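You operate a simulated robot arm through the tools that you are given. There is no shell and no other tool.

You are at the controls of a simulated two-armed robot. One attempt, no reset.

## Task
Put one of the leads from the lead mat on the slat conveyor. Press the zero button three times. Turn the reel knob to 2. Switch the parts call switch on. Put the label block labelled "clips" from the slat conveyor on top of the brown carton there and the label block labelled "caps" on the white panel. Any order will do. Set down upright: label block.

The check looks at the end state, three seconds after you hand in, the way a careful person would. Anything else that was tipped, shoved, dropped, spilled or broken makes it a failure. A push-on lid holds only when it is set on centred and level and pressed home; a screw cap is set on level and turned clockwise until tight.

## Robot
Two 7-joint arms with three-finger grippers on one trunk, on a base that moves. Base frame: it is fixed to the floor where the robot stands at the start and does not move with it; the origin is under the middle of the robot, x ahead of it, y to its left, z up. Readings come in m, degrees, newtons and seconds.
The left shoulder is at the start at [0.07, 0.165, 0.988], the right one opposite. With the tool pointing down near the work surface each hand reaches from about 0.34 to 0.86 m from the robot's upright axis, wherever it stands, measured 20 degrees to its own side. Places, roughly: carton [-2.75, 5.25, 0.75]; label block [-2.75, 5.5, 0.75]; lead (2x12x2 cm) [-1, 1.5, 0.8]; panel (11x15x1 cm) [-2.7, 5.6, 0.8]; parts call switch [-2.4, 5.6, 0.7]; reel knob [1.8, 6.2, 1.8]; slat conveyor [-2.8, 6, 0.8]; zero button [0, 4.2, 0.9]. Payload 3.91 kg a hand.
Tool frame (each hand has its own): the origin (TCP) lies between the finger pads and is the grasp point; the fingertips stand 0.03 m ahead of it; z points along the fingers, y is the line along which they close. The gripper opens to 0.116 m; its body begins 0.073 m behind the TCP.
Orientation is that of the tool frame in the base frame, as a unit quaternion [w, x, y, z]. With the fingers straight down and closing along the base's y, the tool's x points along the base's -x, its y along +y and its z along -z.

## Interface
- The arms move only by the tool send_rows. It takes "left_steps", "right_steps" or both (then of equal length, played together; a hand with none holds still); each is a list of rows, each a list of 3 entries, a list of its own where there are three numbers: the turn, a rotation vector about the base's x, y, z in degrees, then the shift along the base's x, y, z in m, then the gripper command, from -1 (fully open) to 1 (shut), values between in proportion. In form: [[[rx, ry, rz], [tx, ty, tz], gripper], ...]. A call has 1 to 20 rows; each row shifts and turns the commanded pose from where the row before left it. A row lasts 0.2 s, in which the tool goes at most 0.05 m and 8.6 degrees; a call with a longer step from one row to the next is refused whole, and so is a gripper value outside its range. A pose out of reach is approached as far as the arm can. The call stops where the force on the tool passes 40 N (or 10 N more than at its start, if that is more) or the arm is blocked; 0.2 s more then pass. The fingers move at their own pace (about 0.153 m/s each) and stop on an object; they squeeze with about 43 N. The grip force told is the motor's: it shows also when the fingers shut on nothing. Time passes only in rows, and 0.2 s behind the last, so rows that do not move let the fingers close. The reply holds the time, the measured pose of the TCP, the force on the tool along the base axes, the opening and the grip force, in the units named above and with some noise, with the torque about the TCP (base axes, N m) and any sound that the robot's microphone picked up, and new pictures: "views" is both (left out), scene, wrist or none (wrist: the cameras of the hands that moved).
- Cameras (640 x 400 px; columns grow to the right, rows downward): "scene" is now at [0.136, 0.012, 1.3043]; the picture's right is [0.14, -0.99, 0.00], its down [-0.59, -0.08, -0.80] and it looks along [0.79, 0.11, -0.60] (base axes); focal length 275 px, centre (320, 200). "left" rides on the left gripper at [0.075, 0.017, -0.088] in its tool frame; the picture's right is [-0.22, 0.97, 0.00], its down [-0.70, -0.16, -0.70] and it looks along [-0.68, -0.16, 0.71] (tool axes); focal length 247 px, centre (320, 200). "right" rides on the right gripper at [0.052, 0.056, -0.088] in its tool frame; the picture's right is [-0.73, 0.68, 0.00], its down [-0.49, -0.52, -0.70] and it looks along [-0.48, -0.51, 0.71] (tool axes); focal length 247 px, centre (320, 200). There is no depth. A picture from a camera that has moved, and an enlarged one, comes with that camera's place and axes in the base frame and with its lens.
- lift_body(by): slides the trunk up (or, below 0, down) by that many m; the arms and the scene camera ride with it, the base frame stays. It gives what a move gives, with no picture.
- drive_base(legs): drives the robot by 1 to 6 legs, each [ahead, left, turn to the left] in m, m and degrees, along the robot's own axes; the way and the turn of a leg run together, so that a leg with both is an arc; at most 1.5 m and 180 degrees a leg. The arms and the cameras ride along, it lands a little off, and it stops where it bumps. It gives what a move gives, and a new picture of the scene camera.
- head_to(pan, tilt): turns the head with the scene camera to pan (to the left, within 86 degrees either way) and tilt (down, from -29 to 69), counted from straight ahead of the robot. It gives what a move gives, and a new picture of the scene camera.
- enlarge(camera, box): a new picture of the part [left, top, right, bottom] of that camera's present view, enlarged. It takes no simulated time.
- finish_job(): hands the job in; it is judged then, once.

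Places have to be worked out from the pictures, the camera data and where the tool is seen. Open the grippers and draw the arms clear of the work before you hand the job in, unless the task says otherwise.

The tools are called after "Emit:" as a command line: name --argument value ..., lists and objects as JSON in quotes. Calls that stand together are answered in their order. send_rows: Moves the arms, as the interface text tells. Its arguments: {"type":"object","properties":{"left_steps":{"type":"array"},"right_steps":{"type":"array"},"views":{"type":"string","enum":["both","scene","wrist","none"]}},"required":[]} The other tools are called the same way: lift_body (by) moves the trunk up or down; drive_base (legs) drives the base; head_to (pan, tilt) turns the head that bears the scene camera; enlarge (camera, box) takes an enlarged picture of a part of a camera's view; finish_job () hands the job in.

At the start:

```text
clock: 0.0
left_tool_pos: [0.6474, 0.2916, 1.039]
left_tool_rot: [0.0, 0.0, 1.0, 0.001]
left_contact_force: [0.4, 0.0, -0.6]
left_ft_torque: [0.0, 0.01, -0.02]
left_opening: 0.116
left_grip_force: 0.0
right_tool_pos: [0.6788, -0.2101, 1.0204]
right_tool_rot: [0.0, 0.0, 1.0, 0.0]
right_contact_force: [0.6, 0.1, -0.4]
right_ft_torque: [-0.02, 0.01, 0.0]
right_opening: 0.1159
right_grip_force: 0.2
trunk travel left (down, up): [-0.525, 0.315]
robot x, y, heading: [0.0014, -0.0019, 0.3]
head pan, tilt (commanded): [8.1, 36.7]
```

scene: 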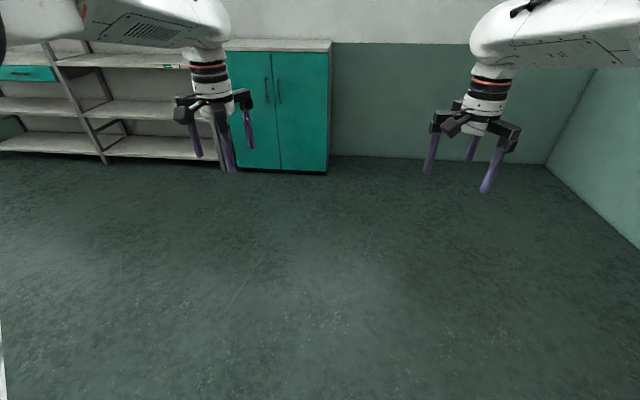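
right: 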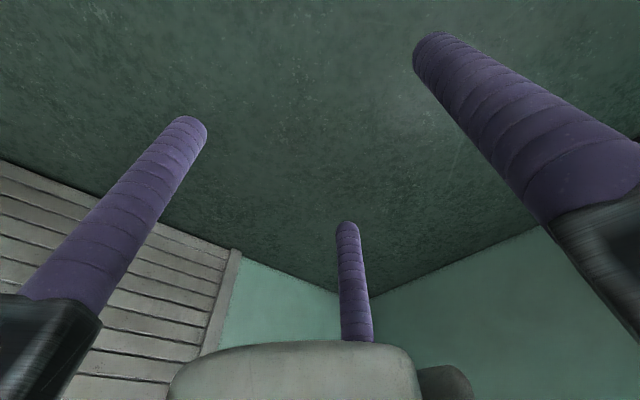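
left: 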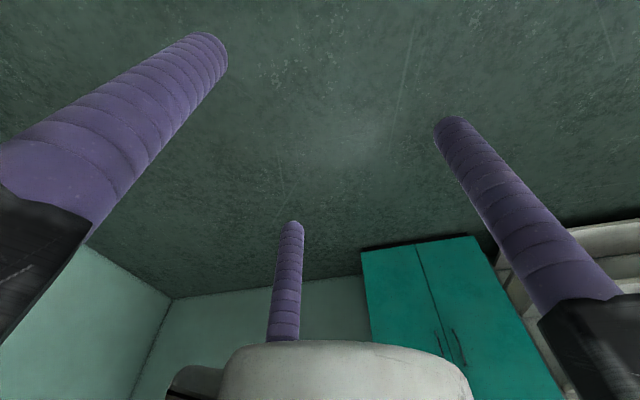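

The start pictures show empty floor ahead, with shelves and a cabinet at the far wall. I'll turn the head left to look towards the lead mat and the rest of the room.

Emit:
head_to --pan 80 --tilt 20

```text
clock: 1.4
left_tool_pos: [0.6488, 0.2908, 1.0391]
left_tool_rot: [0.0, 0.0, 1.0, 0.0]
left_contact_force: [-0.2, 0.3, 0.5]
left_ft_torque: [0.0, -0.06, 0.01]
left_opening: 0.1158
left_grip_force: 0.1
right_tool_pos: [0.6784, -0.2092, 1.0209]
right_tool_rot: [0.0, 0.0, 1.0, 0.0]
right_contact_force: [0.3, 0.1, 0.3]
right_ft_torque: [-0.03, 0.01, 0.01]
right_opening: 0.1159
right_grip_force: 0.0
trunk travel left (down, up): [-0.525, 0.315]
robot x, y, heading: [-0.0005, -0.0005, -0.2]
head pan, tilt (commanded): [80.0, 20.0]
camera scene: at [0.066, 0.0914, 1.3307], right [0.98, -0.17, 0.0], down [-0.06, -0.34, -0.94], along [0.16, 0.93, -0.34], focal length 275 px, centre (320, 200)
```

scene: 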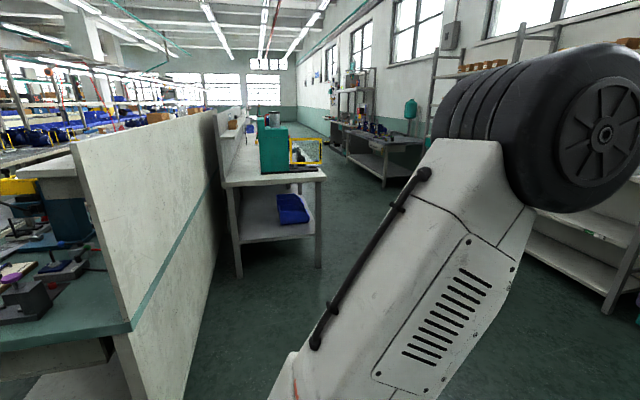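

The view shows a tall partition with a bench close to my left, and a table with a green device farther off. I'll look the other way and straight ahead before moving.

Emit:
head_to --pan 86 --tilt 45

Emit:
head_to --pan -80 --tilt 20

Emit:
head_to --pan 0 --tilt 15

```text
clock: 2.3
left_tool_pos: [0.6471, 0.2902, 1.0393]
left_tool_rot: [0.0, 0.0, 1.0, 0.0]
left_contact_force: [-1.0, -0.3, -0.2]
left_ft_torque: [0.0, 0.02, 0.04]
left_opening: 0.1159
left_grip_force: 0.0
right_tool_pos: [0.6785, -0.2107, 1.0211]
right_tool_rot: [0.0, 0.0, 1.0, 0.0]
right_contact_force: [0.4, 0.5, 0.1]
right_ft_torque: [-0.01, -0.01, -0.02]
right_opening: 0.1161
right_grip_force: 0.0
trunk travel left (down, up): [-0.525, 0.315]
robot x, y, heading: [0.0004, 0.0029, -0.2]
head pan, tilt (commanded): [85.9, 45.0]
camera scene: at [0.0555, 0.0809, 1.2922], right [1.0, -0.07, 0.0], down [-0.05, -0.7, -0.71], along [0.05, 0.71, -0.71], focal length 275 px, centre (320, 200)
```

scene: 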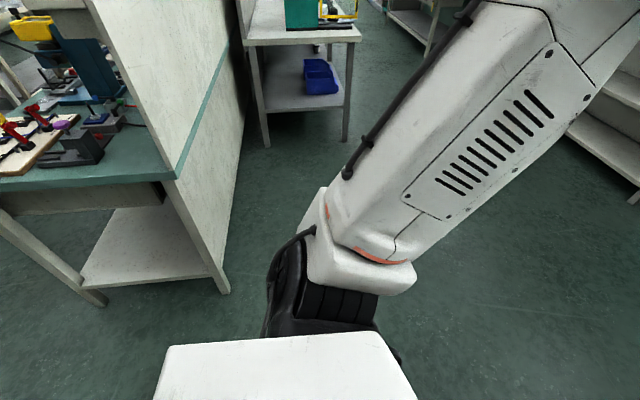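

```text
clock: 4.9
left_tool_pos: [0.6477, 0.2893, 1.0397]
left_tool_rot: [0.0, 0.0, 1.0, 0.0]
left_contact_force: [-0.5, -1.2, -0.3]
left_ft_torque: [0.0, 0.01, -0.03]
left_opening: 0.1158
left_grip_force: 0.1
right_tool_pos: [0.6802, -0.2098, 1.0213]
right_tool_rot: [0.0, 0.0, 1.0, 0.0]
right_contact_force: [0.7, 0.0, 0.4]
right_ft_torque: [0.0, -0.02, -0.01]
right_opening: 0.1158
right_grip_force: 0.1
trunk travel left (down, up): [-0.525, 0.315]
robot x, y, heading: [0.0021, 0.0003, -0.0]
head pan, tilt (commanded): [-80.0, 20.0]
camera scene: at [0.066, -0.092, 1.3308], right [-0.98, -0.17, 0.0], down [-0.06, 0.34, -0.94], along [0.16, -0.93, -0.34], focal length 275 px, centre (320, 200)
```

scene: 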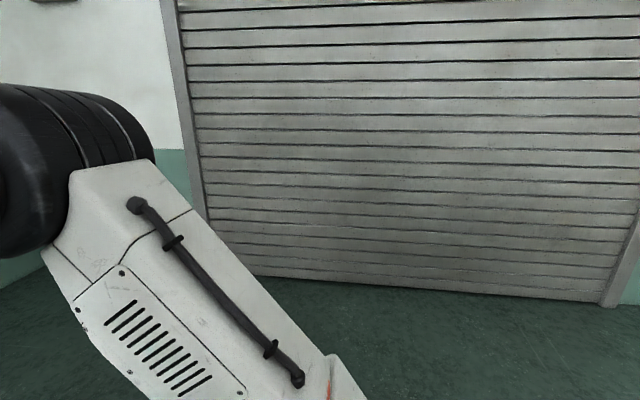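

```text
clock: 6.4
left_tool_pos: [0.6477, 0.2907, 1.0403]
left_tool_rot: [-0.001, 0.0, 1.0, 0.0]
left_contact_force: [-0.6, 1.0, -0.1]
left_ft_torque: [0.01, 0.02, 0.0]
left_opening: 0.1163
left_grip_force: 0.0
right_tool_pos: [0.6792, -0.2086, 1.0206]
right_tool_rot: [0.0, 0.0, 1.0, 0.0]
right_contact_force: [-0.8, 0.7, 0.0]
right_ft_torque: [0.02, -0.01, -0.03]
right_opening: 0.1159
right_grip_force: 0.1
trunk travel left (down, up): [-0.525, 0.315]
robot x, y, heading: [-0.0027, -0.0009, -0.0]
head pan, tilt (commanded): [0.0, 15.0]
camera scene: at [0.1432, -0.0004, 1.3389], right [0.0, -1.0, 0.0], down [-0.26, 0.0, -0.97], along [0.97, 0.0, -0.26], focal length 275 px, centre (320, 200)
```

scene: 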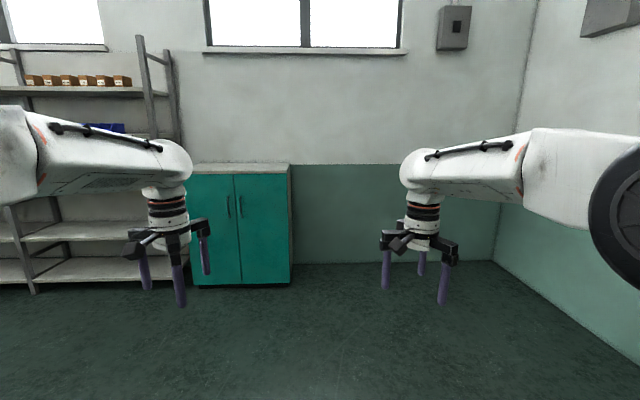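

The bench end (near corner about [-0.36, 0.77]) is close to my left, so I move away from it a little and turn around to see what lies on the -x side.

Emit:
drive_base --legs '[[0.3, -0.4, 0], [0, 0, 150]]'

```text
clock: 15.6
left_tool_pos: [-0.4002, -0.3329, 1.039]
left_tool_rot: [0.0, 0.966, -0.257, -0.001]
left_contact_force: [0.1, -0.7, -0.1]
left_ft_torque: [0.01, -0.03, -0.01]
left_opening: 0.1159
left_grip_force: 0.0
right_tool_pos: [-0.1765, 0.1172, 1.0223]
right_tool_rot: [0.0, 0.966, -0.258, 0.0]
right_contact_force: [0.4, -0.9, 0.5]
right_ft_torque: [0.01, -0.03, 0.02]
right_opening: 0.1159
right_grip_force: 0.0
trunk travel left (down, up): [-0.525, 0.315]
robot x, y, heading: [0.3052, -0.4013, 150.1]
head pan, tilt (commanded): [0.0, 15.0]
camera scene: at [0.1821, -0.3316, 1.3389], right [0.5, 0.87, 0.0], down [0.22, -0.13, -0.97], along [-0.84, 0.48, -0.26], focal length 275 px, centre (320, 200)
```

scene: 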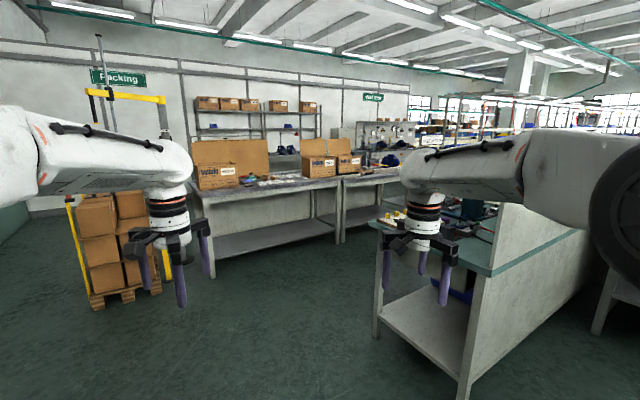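

The aisle at about x = -1.6 lies between the long bench (front edge near x = -1.0) and the packing tables (front near x = -2.3). I draw both arms in before driving there.

Emit:
send_rows --left_steps '[[[0, 0, 0], [0.04, -0.023, 0.0], -1], [[0, 0, 0], [0.04, -0.023, 0.0], -1], [[0, 0, 0], [0.04, -0.023, 0.0], -1], [[0, 0, 0], [0.04, -0.023, 0.0], -1], [[0, 0, 0], [0.04, -0.023, 0.0], -1]]' --right_steps '[[[0, 0, 0], [0.04, -0.023, 0.0], -1], [[0, 0, 0], [0.04, -0.023, 0.0], -1], [[0, 0, 0], [0.04, -0.023, 0.0], -1], [[0, 0, 0], [0.04, -0.023, 0.0], -1], [[0, 0, 0], [0.04, -0.023, 0.0], -1]]' --views "scene"

Emit:
drive_base --legs '[[0.82, 0.475, 0], [0.82, 0.475, 0], [0, 0, -150]]'

```text
clock: 16.8
left_tool_pos: [-0.271, -0.4611, 1.0179]
left_tool_rot: [-0.026, 0.967, -0.253, 0.012]
left_contact_force: [-1.5, -0.9, -1.2]
left_ft_torque: [0.13, -0.1, 0.01]
left_opening: 0.1159
left_grip_force: 0.1
left hand out of reach, approached as far as the arm can: row 4, 5
right_tool_pos: [0.0211, -0.0042, 1.021]
right_tool_rot: [-0.026, 0.967, -0.253, 0.006]
right_contact_force: [0.8, -0.4, 1.1]
right_ft_torque: [0.03, 0.12, -0.01]
right_opening: 0.1162
right_grip_force: 0.1
trunk travel left (down, up): [-0.525, 0.315]
robot x, y, heading: [0.31, -0.4053, 150.3]
head pan, tilt (commanded): [0.0, 15.0]
camera scene: at [0.1837, -0.3298, 1.3384], right [0.54, 0.84, 0.0], down [0.22, -0.14, -0.96], along [-0.81, 0.52, -0.27], focal length 275 px, centre (320, 200)
```

scene: 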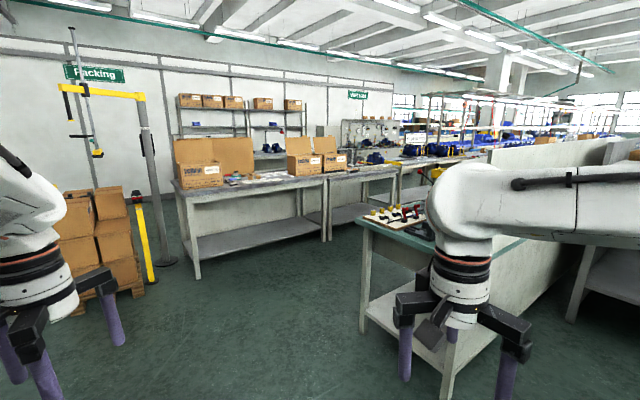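

```text
clock: 32.5
left_tool_pos: [-1.1395, -0.0729, 1.0188]
left_tool_rot: [-0.004, -0.025, 0.999, -0.027]
left_contact_force: [0.0, -0.4, 1.0]
left_ft_torque: [0.03, 0.01, -0.03]
left_opening: 0.1162
left_grip_force: 0.1
right_tool_pos: [-1.1438, -0.6199, 1.0222]
right_tool_rot: [0.0, -0.019, 1.0, -0.001]
right_contact_force: [0.3, -0.3, -1.0]
right_ft_torque: [0.02, -0.01, -0.02]
right_opening: 0.1158
right_grip_force: 0.0
trunk travel left (down, up): [-0.525, 0.315]
robot x, y, heading: [-1.5951, -0.4263, 2.2]
head pan, tilt (commanded): [0.0, 15.0]
camera scene: at [-1.4557, -0.4231, 1.3405], right [0.03, -1.0, 0.0], down [-0.24, -0.01, -0.97], along [0.97, 0.03, -0.24], focal length 275 px, centre (320, 200)
```

scene: 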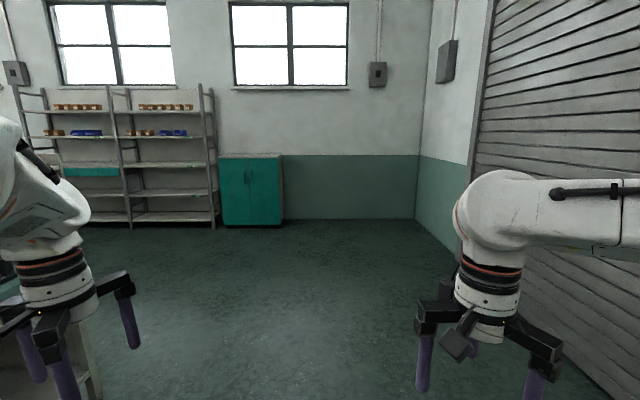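

I'm at the mouth of the aisle facing +x. I look left along the aisle to see both sides before strafing in.

Emit:
head_to --pan 75 --tilt 25

Emit:
head_to --pan 50 --tilt 25

```text
clock: 34.0
left_tool_pos: [-1.1403, -0.0719, 1.0182]
left_tool_rot: [-0.003, -0.025, 0.999, -0.03]
left_contact_force: [0.6, 0.1, -0.1]
left_ft_torque: [0.02, 0.0, -0.01]
left_opening: 0.1156
left_grip_force: 0.1
right_tool_pos: [-1.1434, -0.6189, 1.0215]
right_tool_rot: [-0.001, -0.02, 1.0, 0.0]
right_contact_force: [0.1, 0.8, 0.2]
right_ft_torque: [0.01, -0.04, -0.02]
right_opening: 0.116
right_grip_force: 0.2
trunk travel left (down, up): [-0.525, 0.315]
robot x, y, heading: [-1.5984, -0.4262, 2.1]
head pan, tilt (commanded): [75.0, 25.0]
camera scene: at [-1.5191, -0.3386, 1.3247], right [0.95, -0.32, 0.0], down [-0.13, -0.38, -0.92], along [0.3, 0.87, -0.4], focal length 275 px, centre (320, 200)
```

scene: 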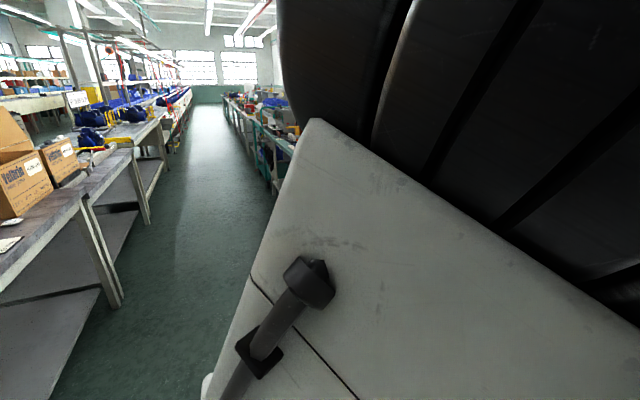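

```text
clock: 34.9
left_tool_pos: [-1.1401, -0.0731, 1.0176]
left_tool_rot: [-0.003, -0.026, 0.999, -0.029]
left_contact_force: [0.5, -0.1, -0.6]
left_ft_torque: [0.01, 0.02, -0.01]
left_opening: 0.1161
left_grip_force: 0.1
right_tool_pos: [-1.1424, -0.6194, 1.022]
right_tool_rot: [0.0, -0.02, 1.0, -0.001]
right_contact_force: [0.0, -0.5, -0.1]
right_ft_torque: [-0.01, 0.0, -0.01]
right_opening: 0.1161
right_grip_force: 0.0
trunk travel left (down, up): [-0.525, 0.315]
robot x, y, heading: [-1.5976, -0.429, 2.5]
head pan, tilt (commanded): [50.0, 25.0]
camera scene: at [-1.4928, -0.3531, 1.3227], right [0.79, -0.61, 0.0], down [-0.26, -0.33, -0.91], along [0.55, 0.72, -0.42], focal length 275 px, centre (320, 200)
```

scene: 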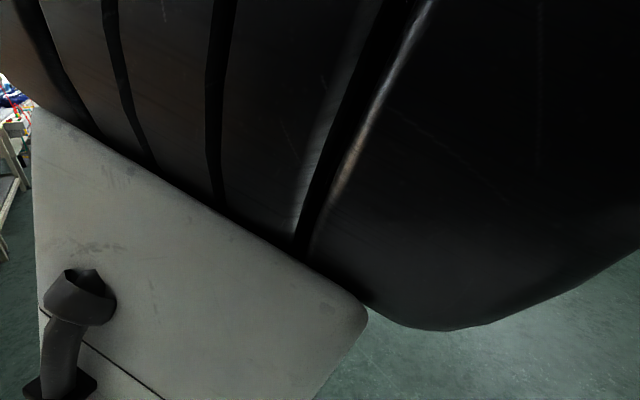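

The aisle is clear and straight. I strafe left along it to stand in front of the lead mat near y = 1.3, with the head looking ahead and down.

Emit:
drive_base --legs '[[0.0, 0.87, -2.2], [0.0, 0.87, 0]]'

Emit:
head_to --pan 15 --tilt 40

```text
clock: 43.6
left_tool_pos: [-1.1315, 1.6392, 1.0186]
left_tool_rot: [-0.005, -0.005, 1.0, -0.028]
left_contact_force: [0.3, -0.3, -0.1]
left_ft_torque: [0.0, -0.05, -0.01]
left_opening: 0.116
left_grip_force: 0.1
right_tool_pos: [-1.1572, 1.0922, 1.0212]
right_tool_rot: [-0.001, -0.001, 1.0, 0.0]
right_contact_force: [0.8, 0.1, 0.3]
right_ft_torque: [0.01, 0.03, 0.02]
right_opening: 0.1159
right_grip_force: 0.0
trunk travel left (down, up): [-0.525, 0.315]
robot x, y, heading: [-1.6032, 1.3018, 0.2]
head pan, tilt (commanded): [50.0, 25.0]
camera scene: at [-1.4951, 1.3727, 1.3227], right [0.77, -0.64, 0.0], down [-0.27, -0.32, -0.91], along [0.58, 0.69, -0.42], focal length 275 px, centre (320, 200)
```

scene: 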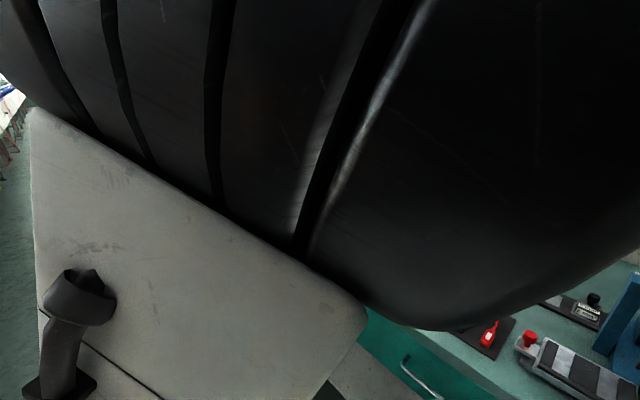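

```text
clock: 44.6
left_tool_pos: [-1.1318, 1.6394, 1.0169]
left_tool_rot: [-0.005, -0.006, 1.0, -0.029]
left_contact_force: [-0.5, 1.6, 0.3]
left_ft_torque: [0.0, -0.03, 0.0]
left_opening: 0.1158
left_grip_force: 0.1
right_tool_pos: [-1.1566, 1.0926, 1.0224]
right_tool_rot: [0.0, -0.001, 1.0, -0.001]
right_contact_force: [-0.4, 0.0, -0.3]
right_ft_torque: [0.0, 0.02, 0.01]
right_opening: 0.1162
right_grip_force: 0.0
trunk travel left (down, up): [-0.525, 0.315]
robot x, y, heading: [-1.6048, 1.3033, 0.1]
head pan, tilt (commanded): [15.0, 40.0]
camera scene: at [-1.4724, 1.3255, 1.2997], right [0.28, -0.96, 0.0], down [-0.61, -0.18, -0.77], along [0.74, 0.21, -0.64], focal length 275 px, centre (320, 200)
```

scene: 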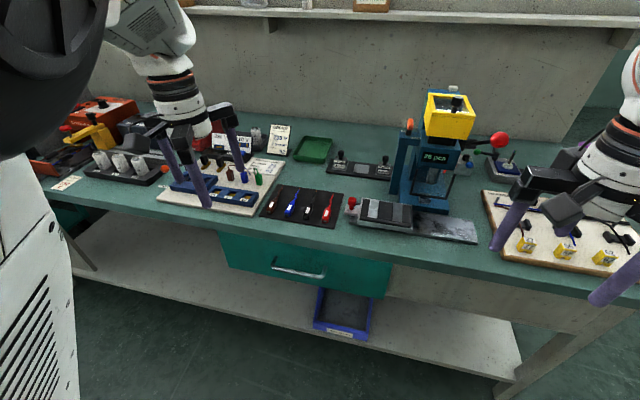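

A black mat with four coloured leads lies just in front of the drawer. I enlarge to see them in detail.

Emit:
enlarge --camera "scene" --box '[240, 160, 400, 260]'

Emit:
enlarge --camera "scene" --box '[150, 110, 310, 220]'

```text
4.00 times, centred on (320, 210) of scene
camera zoom: at [-1.4724, 1.3255, 1.2997], right [0.28, -0.96, 0.0], down [-0.61, -0.18, -0.77], along [0.74, 0.21, -0.64], focal length 1100 px, centre (320, 160)
```

zoom: 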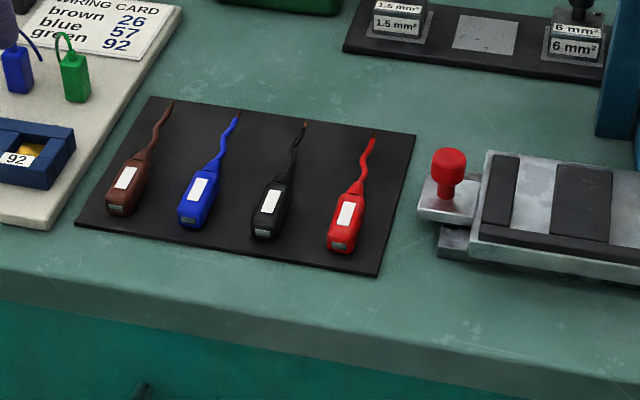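

```text
3.64 times, centred on (230, 165) of scene
camera zoom: at [-1.4724, 1.3255, 1.2997], right [0.28, -0.96, 0.0], down [-0.61, -0.18, -0.77], along [0.74, 0.21, -0.64], focal length 1000 px, centre (647, 327)
```

zoom: 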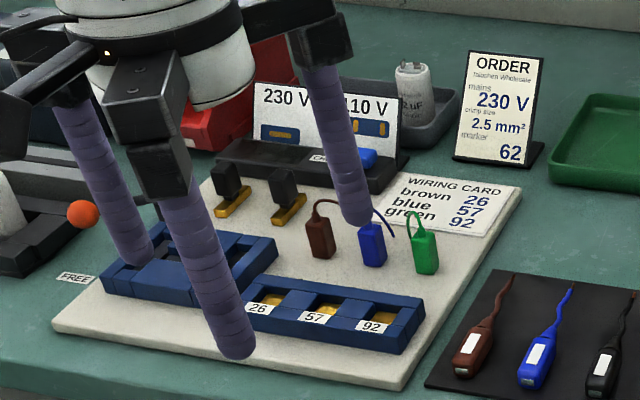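

The four leads lie roughly along x, bodies toward me, about 5 cm apart; the red one is outermost. Before planning the grasp I test how the left fingers close, in the air.

Emit:
send_rows --left_steps '[[[0, 0, 0], [0, 0, 0.03], 0], [[0, 0, 0], [0, 0, 0], 0], [[0, 0, 0], [0, 0, 0], 0]]' --views "wrist"

```text
clock: 45.5
left_tool_pos: [-1.1319, 1.643, 1.0487]
left_tool_rot: [-0.004, -0.007, 0.999, -0.036]
left_contact_force: [0.8, 0.1, -0.1]
left_ft_torque: [0.02, -0.04, 0.01]
left_opening: 0.058
left_grip_force: 0.0
right_tool_pos: [-1.1562, 1.0938, 1.0212]
right_tool_rot: [0.0, -0.001, 1.0, 0.0]
right_contact_force: [0.5, -0.9, 0.6]
right_ft_torque: [0.04, -0.03, -0.01]
right_opening: 0.116
right_grip_force: 0.0
trunk travel left (down, up): [-0.525, 0.315]
robot x, y, heading: [-1.6037, 1.3007, 0.0]
head pan, tilt (commanded): [15.0, 40.0]
camera left: at [-1.2056, 1.664, 1.136], right [0.21, 0.98, -0.07], down [0.7, -0.1, 0.7], along [0.68, -0.2, -0.71], focal length 247 px, centre (320, 200)
```

left: 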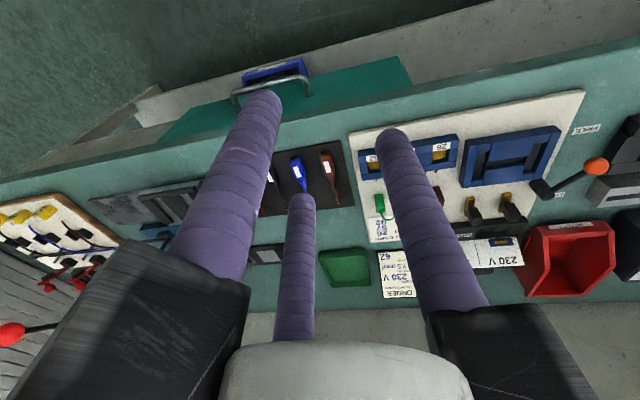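

The test shows three fingers closing radially (120° apart, tip radius about opening/2 + 1 cm). Triangulating, the blue lead body is at about [-0.968, 1.551, 0.81] and the red one at about [-0.955, 1.452, 0.81], spacing 5 cm. I move the left hand above the red body, turned -30° so one finger is at its front end and two at its sides, part-opened.

Emit:
send_rows --left_steps '[[[0, 0, -6], [0.033, -0.038, 0], 0], [[0, 0, -6], [0.033, -0.038, 0], 0], [[0, 0, -6], [0.033, -0.038, 0], 0], [[0, 0, -6], [0.033, -0.038, 0], 0], [[0, 0, -6], [0.031, -0.038, 0], 0], [[0, 0, 0], [0, 0, 0], 0.2]]' --views "both"

```text
refused: row 1 steps farther than a row can; nothing moved
```

The step was slightly over the limit; I split it over six rows.

Emit:
send_rows --left_steps '[[[0, 0, -5], [0.027, -0.0317, 0], 0], [[0, 0, -5], [0.027, -0.0317, 0], 0], [[0, 0, -5], [0.027, -0.0317, 0], 0], [[0, 0, -5], [0.027, -0.0317, 0], 0], [[0, 0, -5], [0.027, -0.0317, 0], 0], [[0, 0, -5], [0.027, -0.0317, 0], 0.2], [[0, 0, 0], [0, 0, 0], 0.2]]' --views "both"

```text
clock: 47.0
left_tool_pos: [-0.9721, 1.4487, 1.0482]
left_tool_rot: [-0.011, 0.254, 0.967, -0.026]
left_contact_force: [0.3, -0.6, -1.0]
left_ft_torque: [-0.01, -0.01, 0.03]
left_opening: 0.0461
left_grip_force: 0.1
right_tool_pos: [-1.1578, 1.0935, 1.0225]
right_tool_rot: [0.001, -0.001, 1.0, 0.0]
right_contact_force: [0.0, -0.1, 0.6]
right_ft_torque: [-0.01, -0.03, -0.02]
right_opening: 0.1163
right_grip_force: 0.0
trunk travel left (down, up): [-0.525, 0.315]
robot x, y, heading: [-1.6035, 1.3026, 0.2]
head pan, tilt (commanded): [15.0, 40.0]
camera scene: at [-1.4733, 1.3245, 1.2995], right [0.26, -0.97, 0.0], down [-0.62, -0.17, -0.77], along [0.74, 0.2, -0.64], focal length 275 px, centre (320, 200)
camera left: at [-1.0252, 1.5038, 1.137], right [0.67, 0.74, -0.06], down [0.55, -0.45, 0.7], along [0.49, -0.5, -0.71], focal length 247 px, centre (320, 200)
```

scene: 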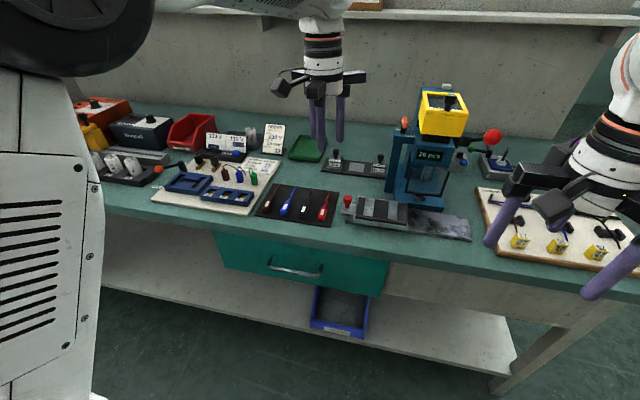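
left: 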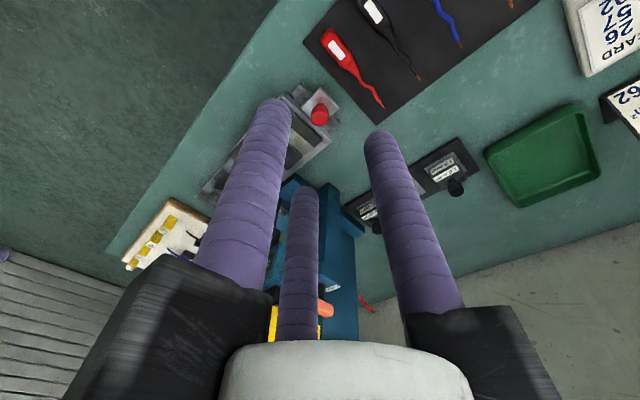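

The red body now computes to x -0.985…-0.932, y 1.455 from both cameras, along x. I level the hand, shift 5 mm in y and descend to z 0.90 for a closer look.

Emit:
send_rows --left_steps '[[[2.5, -2.0, 0], [0.001, 0.005, -0.01], 0.2], [[0, 0, 0], [0, 0, -0.046], 0.2], [[0, 0, 0], [0, 0, -0.046], 0.2], [[0, 0, 0], [0, 0, -0.046], 0.2]]' --views "both"

```text
clock: 48.0
left_tool_pos: [-0.9686, 1.454, 0.9006]
left_tool_rot: [-0.001, 0.254, 0.967, -0.002]
left_contact_force: [1.0, 0.1, 0.1]
left_ft_torque: [-0.03, 0.03, 0.01]
left_opening: 0.0463
left_grip_force: 0.2
right_tool_pos: [-1.1561, 1.0932, 1.0217]
right_tool_rot: [-0.001, 0.0, 1.0, 0.001]
right_contact_force: [0.1, 0.0, 0.5]
right_ft_torque: [-0.06, 0.02, 0.03]
right_opening: 0.116
right_grip_force: 0.0
trunk travel left (down, up): [-0.525, 0.315]
robot x, y, heading: [-1.6033, 1.301, 0.1]
head pan, tilt (commanded): [15.0, 40.0]
camera scene: at [-1.471, 1.3243, 1.2993], right [0.26, -0.97, 0.0], down [-0.62, -0.17, -0.77], along [0.74, 0.2, -0.64], focal length 275 px, centre (320, 200)
camera left: at [-1.0242, 1.5068, 0.9891], right [0.67, 0.74, 0.0], down [0.53, -0.48, 0.7], along [0.52, -0.47, -0.71], focal length 247 px, centre (320, 200)
```

scene: 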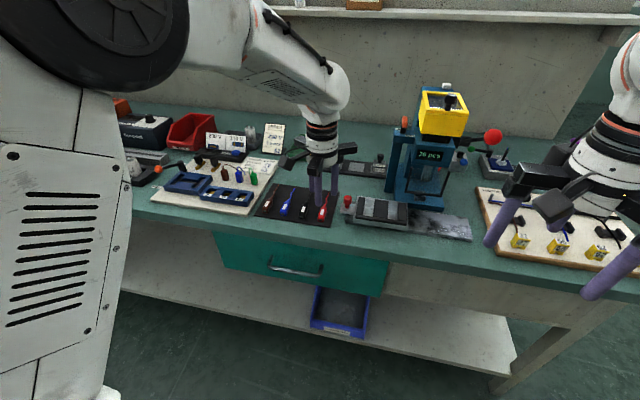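
left: 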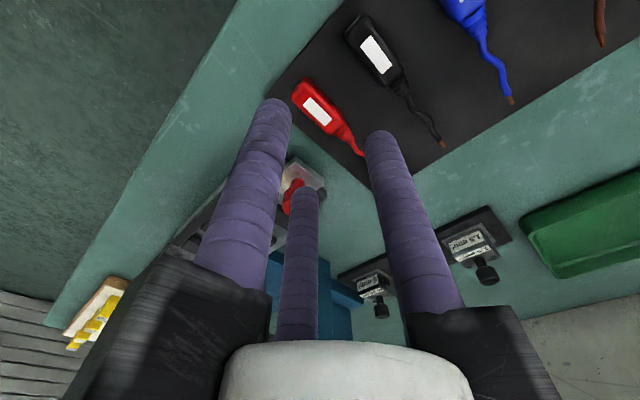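

Both cameras agree: red body front end at x ≈ -0.987, centreline y ≈ 1.455. I shift 3 mm back, lower so the fingertips are just above the mat, and look once more before closing.

Emit:
send_rows --left_steps '[[[0, 0, 0], [-0.003, 0.001, -0.03], 0.22], [[0, 0, 0], [0, 0, -0.022], 0.22], [[0, 0, 0], [0, 0, -0.01], 0.22]]' --views "both"

Emit:
enlarge --camera "scene" --box '[260, 150, 380, 240]'

```text
clock: 48.9
left_tool_pos: [-0.971, 1.4551, 0.8391]
left_tool_rot: [0.0, 0.252, 0.968, -0.001]
left_contact_force: [0.2, 0.1, 0.4]
left_ft_torque: [0.01, -0.01, -0.04]
left_opening: 0.0452
left_grip_force: 0.0
right_tool_pos: [-1.1572, 1.0925, 1.022]
right_tool_rot: [0.0, -0.001, 1.0, 0.0]
right_contact_force: [0.1, 0.5, -0.3]
right_ft_torque: [-0.01, 0.01, -0.01]
right_opening: 0.1159
right_grip_force: 0.1
trunk travel left (down, up): [-0.525, 0.315]
robot x, y, heading: [-1.6025, 1.304, -0.2]
head pan, tilt (commanded): [15.0, 40.0]
camera scene: at [-1.472, 1.3239, 1.2994], right [0.26, -0.97, 0.0], down [-0.62, -0.17, -0.77], along [0.74, 0.2, -0.64], focal length 275 px, centre (320, 200)
camera left: at [-1.0275, 1.5065, 0.927], right [0.67, 0.74, 0.0], down [0.53, -0.48, 0.7], along [0.52, -0.47, -0.71], focal length 247 px, centre (320, 200)
```

scene: 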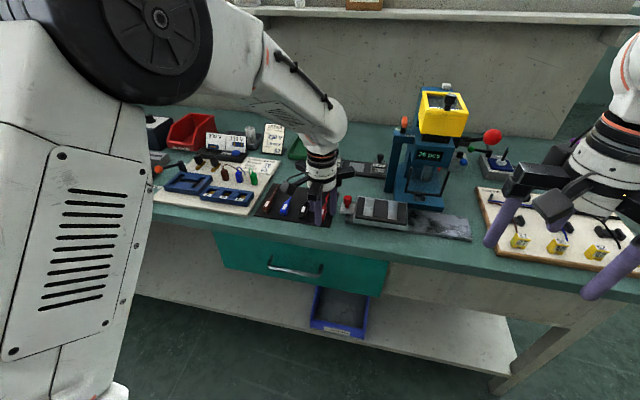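
left: 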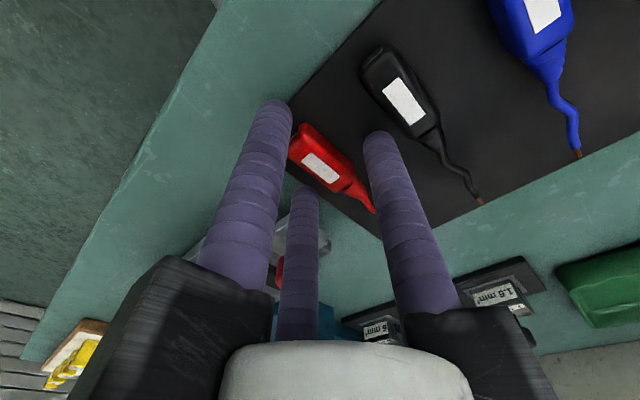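

```text
4.44 times, centred on (320, 195) of scene
camera zoom: at [-1.472, 1.3239, 1.2994], right [0.26, -0.97, 0.0], down [-0.62, -0.17, -0.77], along [0.74, 0.2, -0.64], focal length 1222 px, centre (320, 222)
```

zoom: 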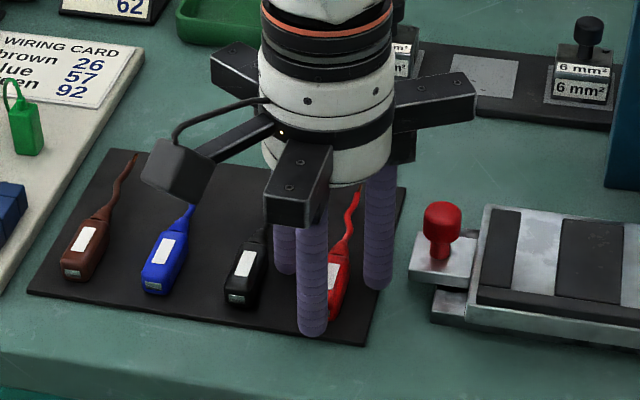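

Fingers straddle the red body cleanly. I lower 6 mm more, watching the force, then close.

Emit:
send_rows --left_steps '[[[0, 0, 0], [0, 0, -0.003], 0.22], [[0, 0, 0], [0, 0, -0.003], 0.22], [[0, 0, 0], [0, 0, 0], 0.22]]' --views "none"

```text
clock: 49.6
left_tool_pos: [-0.9721, 1.4542, 0.8341]
left_tool_rot: [0.002, 0.253, 0.968, -0.001]
left_contact_force: [0.7, 1.8, 12.9]
left_ft_torque: [0.28, -0.2, -0.05]
left_opening: 0.0456
left_grip_force: 0.9
right_tool_pos: [-1.1583, 1.0938, 1.0229]
right_tool_rot: [0.001, -0.001, 1.0, 0.0]
right_contact_force: [0.2, 0.2, -0.5]
right_ft_torque: [0.01, -0.01, 0.02]
right_opening: 0.1161
right_grip_force: 0.0
trunk travel left (down, up): [-0.525, 0.315]
robot x, y, heading: [-1.6045, 1.3039, 0.0]
head pan, tilt (commanded): [15.0, 40.0]
```

12.9 N upward: the fingertips touch the mat at about z 0.804. I raise 2 mm and close on the lead.

Emit:
send_rows --left_steps '[[[0, 0, 0], [0, 0, 0.003], 0.22], [[0, 0, 0], [0, 0, 0], 0.6], [[0, 0, 0], [0, 0, 0], 1], [[0, 0, 0], [0, 0, 0], 1], [[0, 0, 0], [0, 0, 0], 1]]' --views "wrist"

Emit:
enlarge --camera "scene" --box '[260, 150, 380, 240]'

```text
clock: 50.9
left_tool_pos: [-0.9715, 1.4561, 0.8346]
left_tool_rot: [0.0, 0.254, 0.967, -0.001]
left_contact_force: [-0.8, -0.1, 0.2]
left_ft_torque: [-0.01, 0.0, -0.01]
left_opening: 0.0219
left_grip_force: 42.6
right_tool_pos: [-1.1559, 1.0936, 1.0229]
right_tool_rot: [-0.001, 0.0, 1.0, 0.0]
right_contact_force: [-0.1, 0.1, 0.2]
right_ft_torque: [0.01, 0.01, 0.0]
right_opening: 0.1163
right_grip_force: 0.0
trunk travel left (down, up): [-0.525, 0.315]
robot x, y, heading: [-1.6029, 1.3014, 0.3]
head pan, tilt (commanded): [15.0, 40.0]
camera left: at [-1.0281, 1.506, 0.9237], right [0.67, 0.74, 0.0], down [0.53, -0.48, 0.7], along [0.52, -0.47, -0.71], focal length 247 px, centre (320, 200)
```

left: 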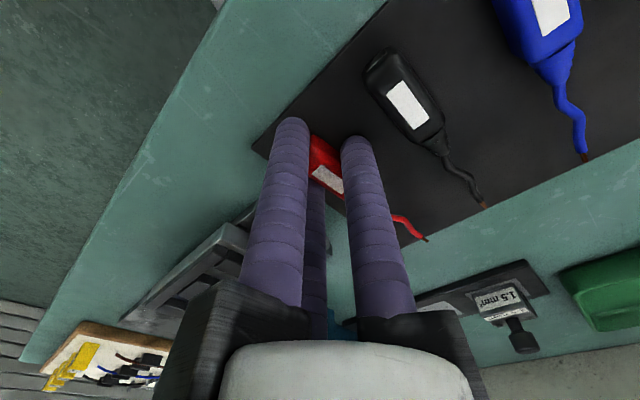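

```text
4.44 times, centred on (320, 195) of scene
camera zoom: at [-1.4721, 1.3238, 1.2993], right [0.26, -0.97, 0.0], down [-0.62, -0.17, -0.77], along [0.74, 0.2, -0.64], focal length 1222 px, centre (320, 222)
```

zoom: 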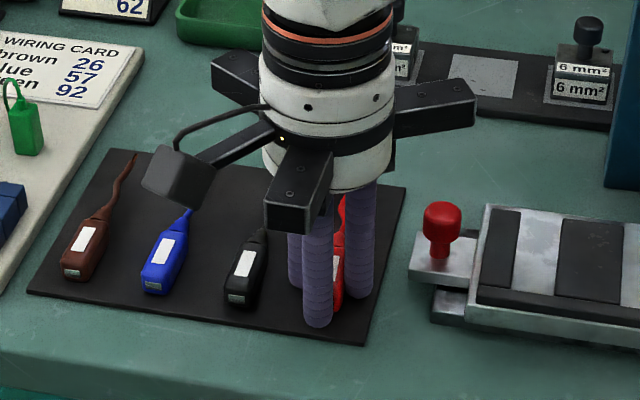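

The red lead is gripped (42.6 N at opening 0.022). I lift it straight up to clear the bench.

Emit:
send_rows --left_steps '[[[0, 0, 0], [0, 0, 0.02], 1], [[0, 0, 0], [0, 0, 0.04], 1], [[0, 0, 0], [0, 0, 0.045], 1], [[0, 0, 0], [0, 0, 0.045], 1], [[0, 0, 0], [0, 0, 0.045], 1]]' --views "both"

```text
clock: 52.0
left_tool_pos: [-0.9701, 1.4562, 1.031]
left_tool_rot: [-0.001, 0.253, 0.967, -0.001]
left_contact_force: [0.1, 0.1, -0.6]
left_ft_torque: [0.02, -0.03, 0.03]
left_opening: 0.0216
left_grip_force: 43.1
right_tool_pos: [-1.1573, 1.0926, 1.022]
right_tool_rot: [0.0, -0.001, 1.0, 0.001]
right_contact_force: [-0.1, 0.8, -0.2]
right_ft_torque: [0.01, -0.03, -0.03]
right_opening: 0.1161
right_grip_force: 0.1
trunk travel left (down, up): [-0.525, 0.315]
robot x, y, heading: [-1.6038, 1.2995, -0.1]
head pan, tilt (commanded): [15.0, 40.0]
camera scene: at [-1.473, 1.3237, 1.2994], right [0.26, -0.97, 0.0], down [-0.62, -0.17, -0.77], along [0.74, 0.2, -0.64], focal length 275 px, centre (320, 200)
camera left: at [-1.0279, 1.5074, 1.1204], right [0.67, 0.74, 0.0], down [0.53, -0.48, 0.7], along [0.52, -0.47, -0.71], focal length 247 px, centre (320, 200)
```

scene: 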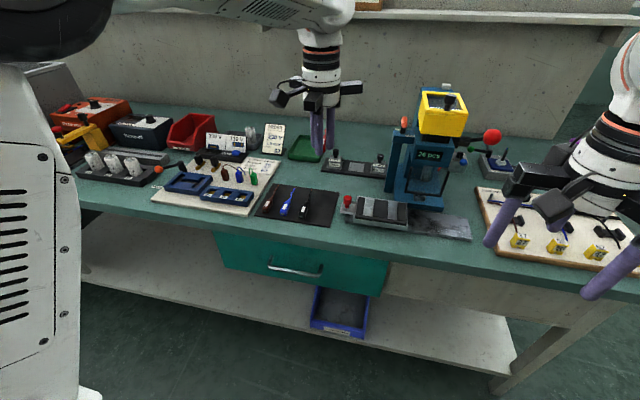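
left: 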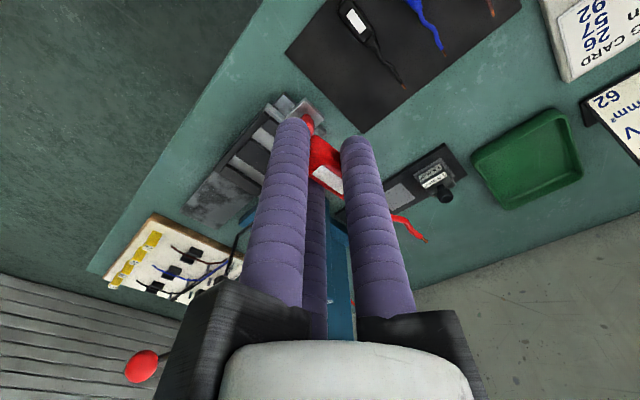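

The red lead is lifted and held. I draw the left arm in a little and look up the aisle toward the conveyor.

Emit:
send_rows --left_steps '[[[0, 0, 0], [-0.04, 0, 0.01], 1], [[0, 0, 0], [-0.04, 0.01, 0.01], 1], [[0, 0, 0], [-0.04, 0.01, 0.01], 1], [[0, 0, 0], [0, 0, 0], 1]]' --views "none"

Emit:
head_to --pan 86 --tilt 15

```text
clock: 53.0
left_tool_pos: [-1.0919, 1.4751, 1.0618]
left_tool_rot: [0.0, 0.253, 0.967, -0.001]
left_contact_force: [-0.7, -0.8, 0.1]
left_ft_torque: [-0.02, 0.02, -0.01]
left_opening: 0.0215
left_grip_force: 42.6
right_tool_pos: [-1.157, 1.093, 1.0216]
right_tool_rot: [0.0, -0.001, 1.0, 0.0]
right_contact_force: [-0.2, -0.3, -0.5]
right_ft_torque: [0.0, 0.02, -0.01]
right_opening: 0.1161
right_grip_force: 0.0
trunk travel left (down, up): [-0.525, 0.315]
robot x, y, heading: [-1.6055, 1.3024, 0.0]
head pan, tilt (commanded): [15.0, 40.0]
```

```text
clock: 54.5
left_tool_pos: [-1.0926, 1.4749, 1.0612]
left_tool_rot: [0.0, 0.254, 0.967, -0.001]
left_contact_force: [-0.4, 0.4, 0.8]
left_ft_torque: [0.01, 0.0, -0.02]
left_opening: 0.0214
left_grip_force: 42.9
right_tool_pos: [-1.1555, 1.0927, 1.0218]
right_tool_rot: [0.0, -0.001, 1.0, 0.0]
right_contact_force: [-1.1, 0.3, 0.0]
right_ft_torque: [0.01, -0.01, -0.03]
right_opening: 0.1161
right_grip_force: 0.1
trunk travel left (down, up): [-0.525, 0.315]
robot x, y, heading: [-1.6048, 1.3011, 0.1]
head pan, tilt (commanded): [85.9, 15.0]
camera scene: at [-1.5476, 1.395, 1.3389], right [1.0, -0.07, 0.0], down [-0.02, -0.26, -0.97], along [0.07, 0.96, -0.26], focal length 275 px, centre (320, 200)
```

scene: 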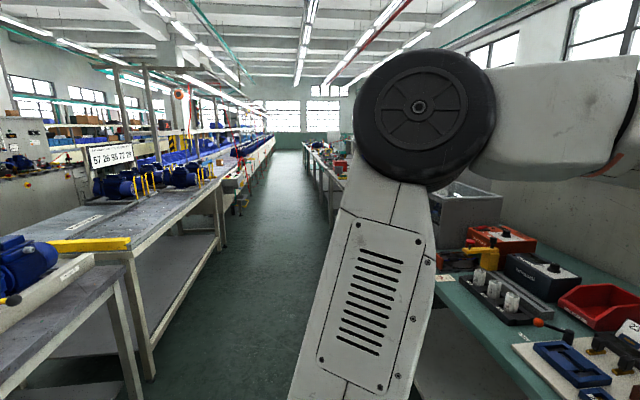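

The aisle runs on clear toward the production line on the left. I enlarge that part to find the slat conveyor.

Emit:
enlarge --camera "scene" --box '[180, 100, 340, 200]'

Emit:
enlarge --camera "scene" --box '[40, 80, 240, 205]'

```text
4.00 times, centred on (260, 150) of scene
camera zoom: at [-1.5476, 1.395, 1.3389], right [1.0, -0.07, 0.0], down [-0.02, -0.26, -0.97], along [0.07, 0.96, -0.26], focal length 1100 px, centre (560, 400)
```

zoom: 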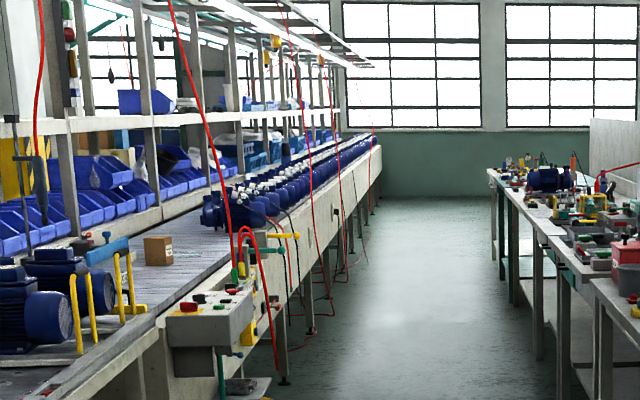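

```text
3.20 times, centred on (140, 142) of scene
camera zoom: at [-1.5476, 1.395, 1.3389], right [1.0, -0.07, 0.0], down [-0.02, -0.26, -0.97], along [0.07, 0.96, -0.26], focal length 880 px, centre (896, 384)
```

zoom: 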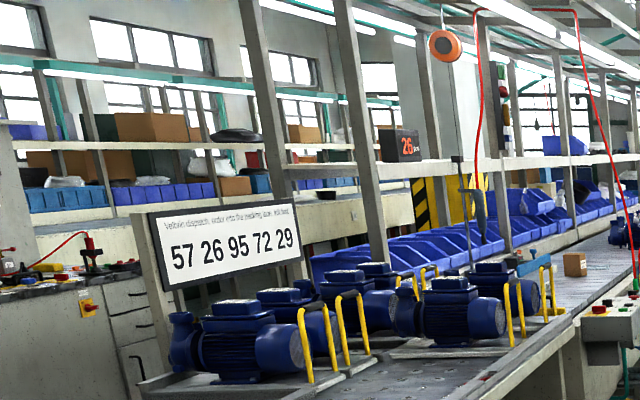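

I see the slat conveyor with the brown carton and a control box beyond it. I'll turn left 90° in place so the arms stay inside the aisle, then drive up toward it.

Emit:
drive_base --legs '[[-0.05, 0, 0], [0, 0, 90]]'

Emit:
head_to --pan 0 --tilt 15

```text
clock: 59.2
left_tool_pos: [-1.822, 1.8158, 1.061]
left_tool_rot: [0.001, -0.5, 0.866, -0.001]
left_contact_force: [-0.6, -0.2, -0.8]
left_ft_torque: [0.02, 0.04, -0.01]
left_opening: 0.0209
left_grip_force: 42.4
right_tool_pos: [-1.4406, 1.747, 1.0222]
right_tool_rot: [0.001, -0.704, 0.71, 0.0]
right_contact_force: [-1.6, 0.8, 1.1]
right_ft_torque: [-0.04, 0.01, -0.02]
right_opening: 0.1161
right_grip_force: 0.1
trunk travel left (down, up): [-0.525, 0.315]
robot x, y, heading: [-1.6527, 1.305, 89.6]
head pan, tilt (commanded): [85.9, 15.0]
camera scene: at [-1.7475, 1.3594, 1.3389], right [0.08, 1.0, 0.0], down [0.26, -0.02, -0.97], along [-0.96, 0.08, -0.26], focal length 275 px, centre (320, 200)
```

scene: 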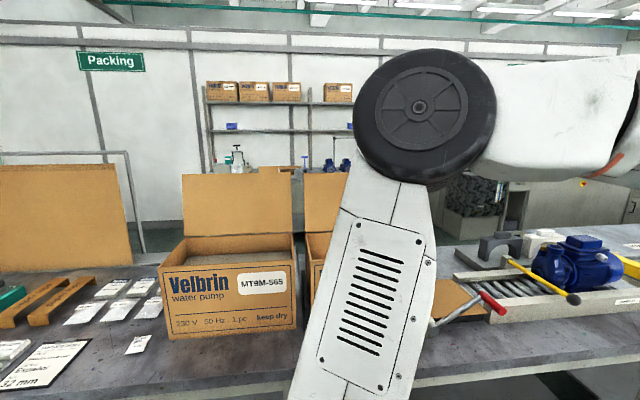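

```text
clock: 60.8
left_tool_pos: [-1.8219, 1.8154, 1.0619]
left_tool_rot: [0.0, -0.499, 0.866, -0.001]
left_contact_force: [0.6, 0.7, 0.5]
left_ft_torque: [-0.02, -0.02, -0.01]
left_opening: 0.0212
left_grip_force: 43.6
right_tool_pos: [-1.4396, 1.7466, 1.021]
right_tool_rot: [0.0, -0.703, 0.711, 0.0]
right_contact_force: [-0.2, 0.3, -0.1]
right_ft_torque: [-0.01, -0.01, 0.03]
right_opening: 0.1162
right_grip_force: 0.0
trunk travel left (down, up): [-0.525, 0.315]
robot x, y, heading: [-1.6554, 1.2996, 89.9]
head pan, tilt (commanded): [0.0, 15.0]
camera scene: at [-1.6535, 1.4453, 1.3389], right [1.0, -0.01, 0.0], down [0.0, -0.26, -0.97], along [0.01, 0.97, -0.26], focal length 275 px, centre (320, 200)
```

scene: 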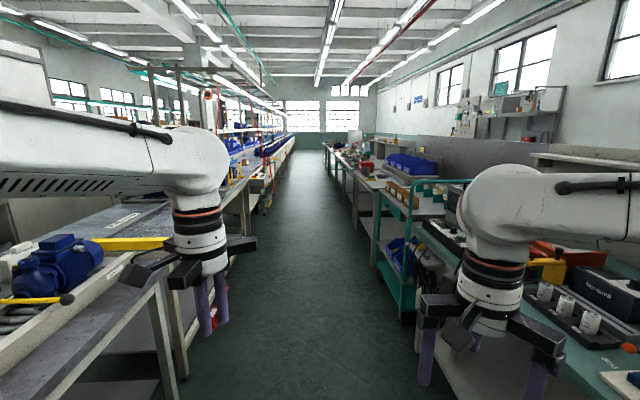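

The aisle ahead is free; a teal cart on the right stays at x > -1.1. I drive ahead 2.3 m and look again.

Emit:
drive_base --legs '[[1.2, 0, 0], [1.1, 0, 0]]'

Emit:
head_to --pan 30 --tilt 22

```text
clock: 72.1
left_tool_pos: [-1.7627, 4.1052, 1.0608]
left_tool_rot: [0.0, -0.491, 0.871, -0.002]
left_contact_force: [0.2, 0.1, -0.6]
left_ft_torque: [0.0, 0.0, -0.01]
left_opening: 0.0209
left_grip_force: 42.7
right_tool_pos: [-1.384, 4.0293, 1.0216]
right_tool_rot: [-0.001, -0.697, 0.717, 0.0]
right_contact_force: [0.2, 0.6, -0.8]
right_ft_torque: [0.01, -0.01, 0.04]
right_opening: 0.1164
right_grip_force: 0.1
trunk travel left (down, up): [-0.525, 0.315]
robot x, y, heading: [-1.6083, 3.5903, 88.7]
head pan, tilt (commanded): [0.0, 15.0]
camera scene: at [-1.6018, 3.732, 1.3389], right [1.0, -0.03, 0.0], down [-0.01, -0.26, -0.97], along [0.03, 0.97, -0.26], focal length 275 px, centre (320, 200)
```

scene: 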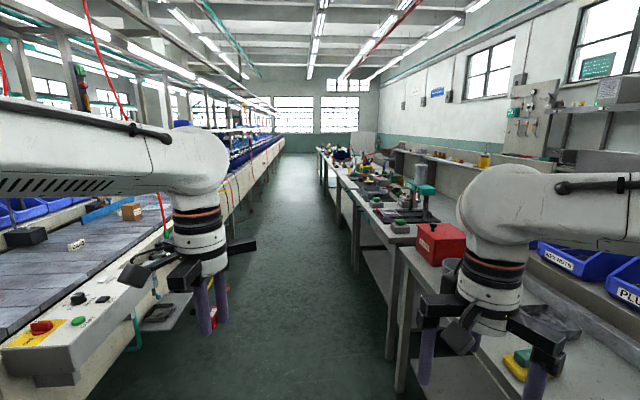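

```text
clock: 73.0
left_tool_pos: [-1.7626, 4.1063, 1.0609]
left_tool_rot: [0.0, -0.492, 0.871, -0.001]
left_contact_force: [-0.1, 0.4, -0.7]
left_ft_torque: [-0.04, 0.0, 0.02]
left_opening: 0.0209
left_grip_force: 43.1
right_tool_pos: [-1.3831, 4.0294, 1.022]
right_tool_rot: [0.0, -0.697, 0.717, 0.0]
right_contact_force: [0.3, 0.9, -0.2]
right_ft_torque: [-0.02, 0.02, 0.0]
right_opening: 0.1161
right_grip_force: 0.0
trunk travel left (down, up): [-0.525, 0.315]
robot x, y, heading: [-1.6032, 3.5894, 88.5]
head pan, tilt (commanded): [30.0, 22.0]
camera scene: at [-1.6485, 3.7202, 1.3275], right [0.88, 0.47, 0.0], down [0.18, -0.33, -0.93], along [-0.44, 0.82, -0.37], focal length 275 px, centre (320, 200)
```

scene: 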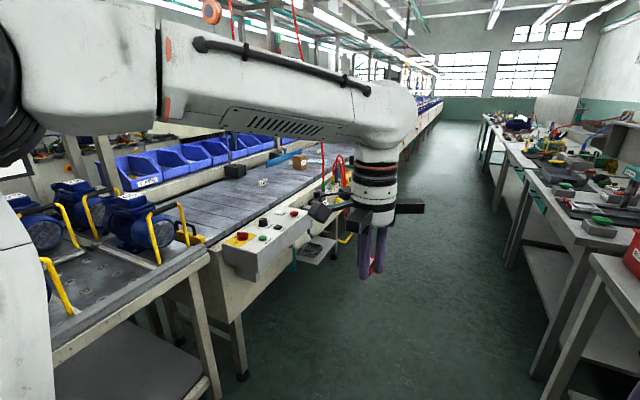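

The conveyor side is now in view: a control box, and on the slats a carton, a small white block and a black item. I enlarge.

Emit:
enlarge --camera "scene" --box '[200, 140, 360, 290]'

Emit:
enlarge --camera "scene" --box '[220, 140, 320, 202]'

```text
2.67 times, centred on (280, 215) of scene
camera zoom: at [-1.6485, 3.7202, 1.3275], right [0.88, 0.47, 0.0], down [0.18, -0.33, -0.93], along [-0.44, 0.82, -0.37], focal length 733 px, centre (427, 160)
```

zoom: 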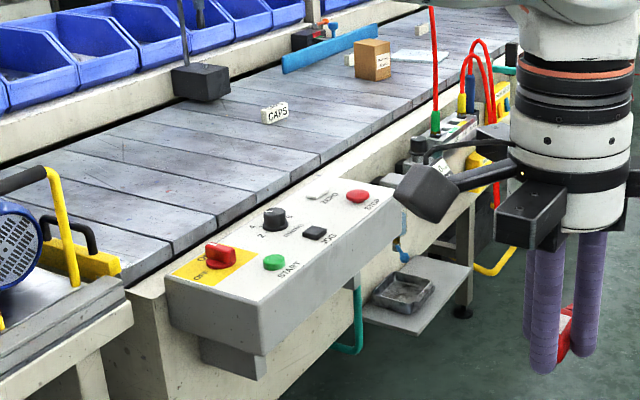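

```text
6.40 times, centred on (270, 171) of scene
camera zoom: at [-1.6485, 3.7202, 1.3275], right [0.88, 0.47, 0.0], down [0.18, -0.33, -0.93], along [-0.44, 0.82, -0.37], focal length 1760 px, centre (640, 386)
```

zoom: 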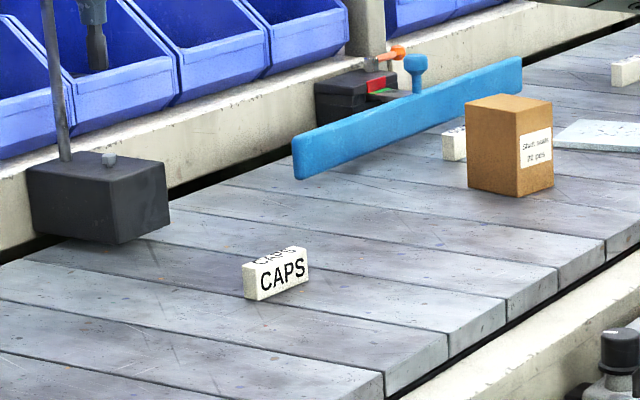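

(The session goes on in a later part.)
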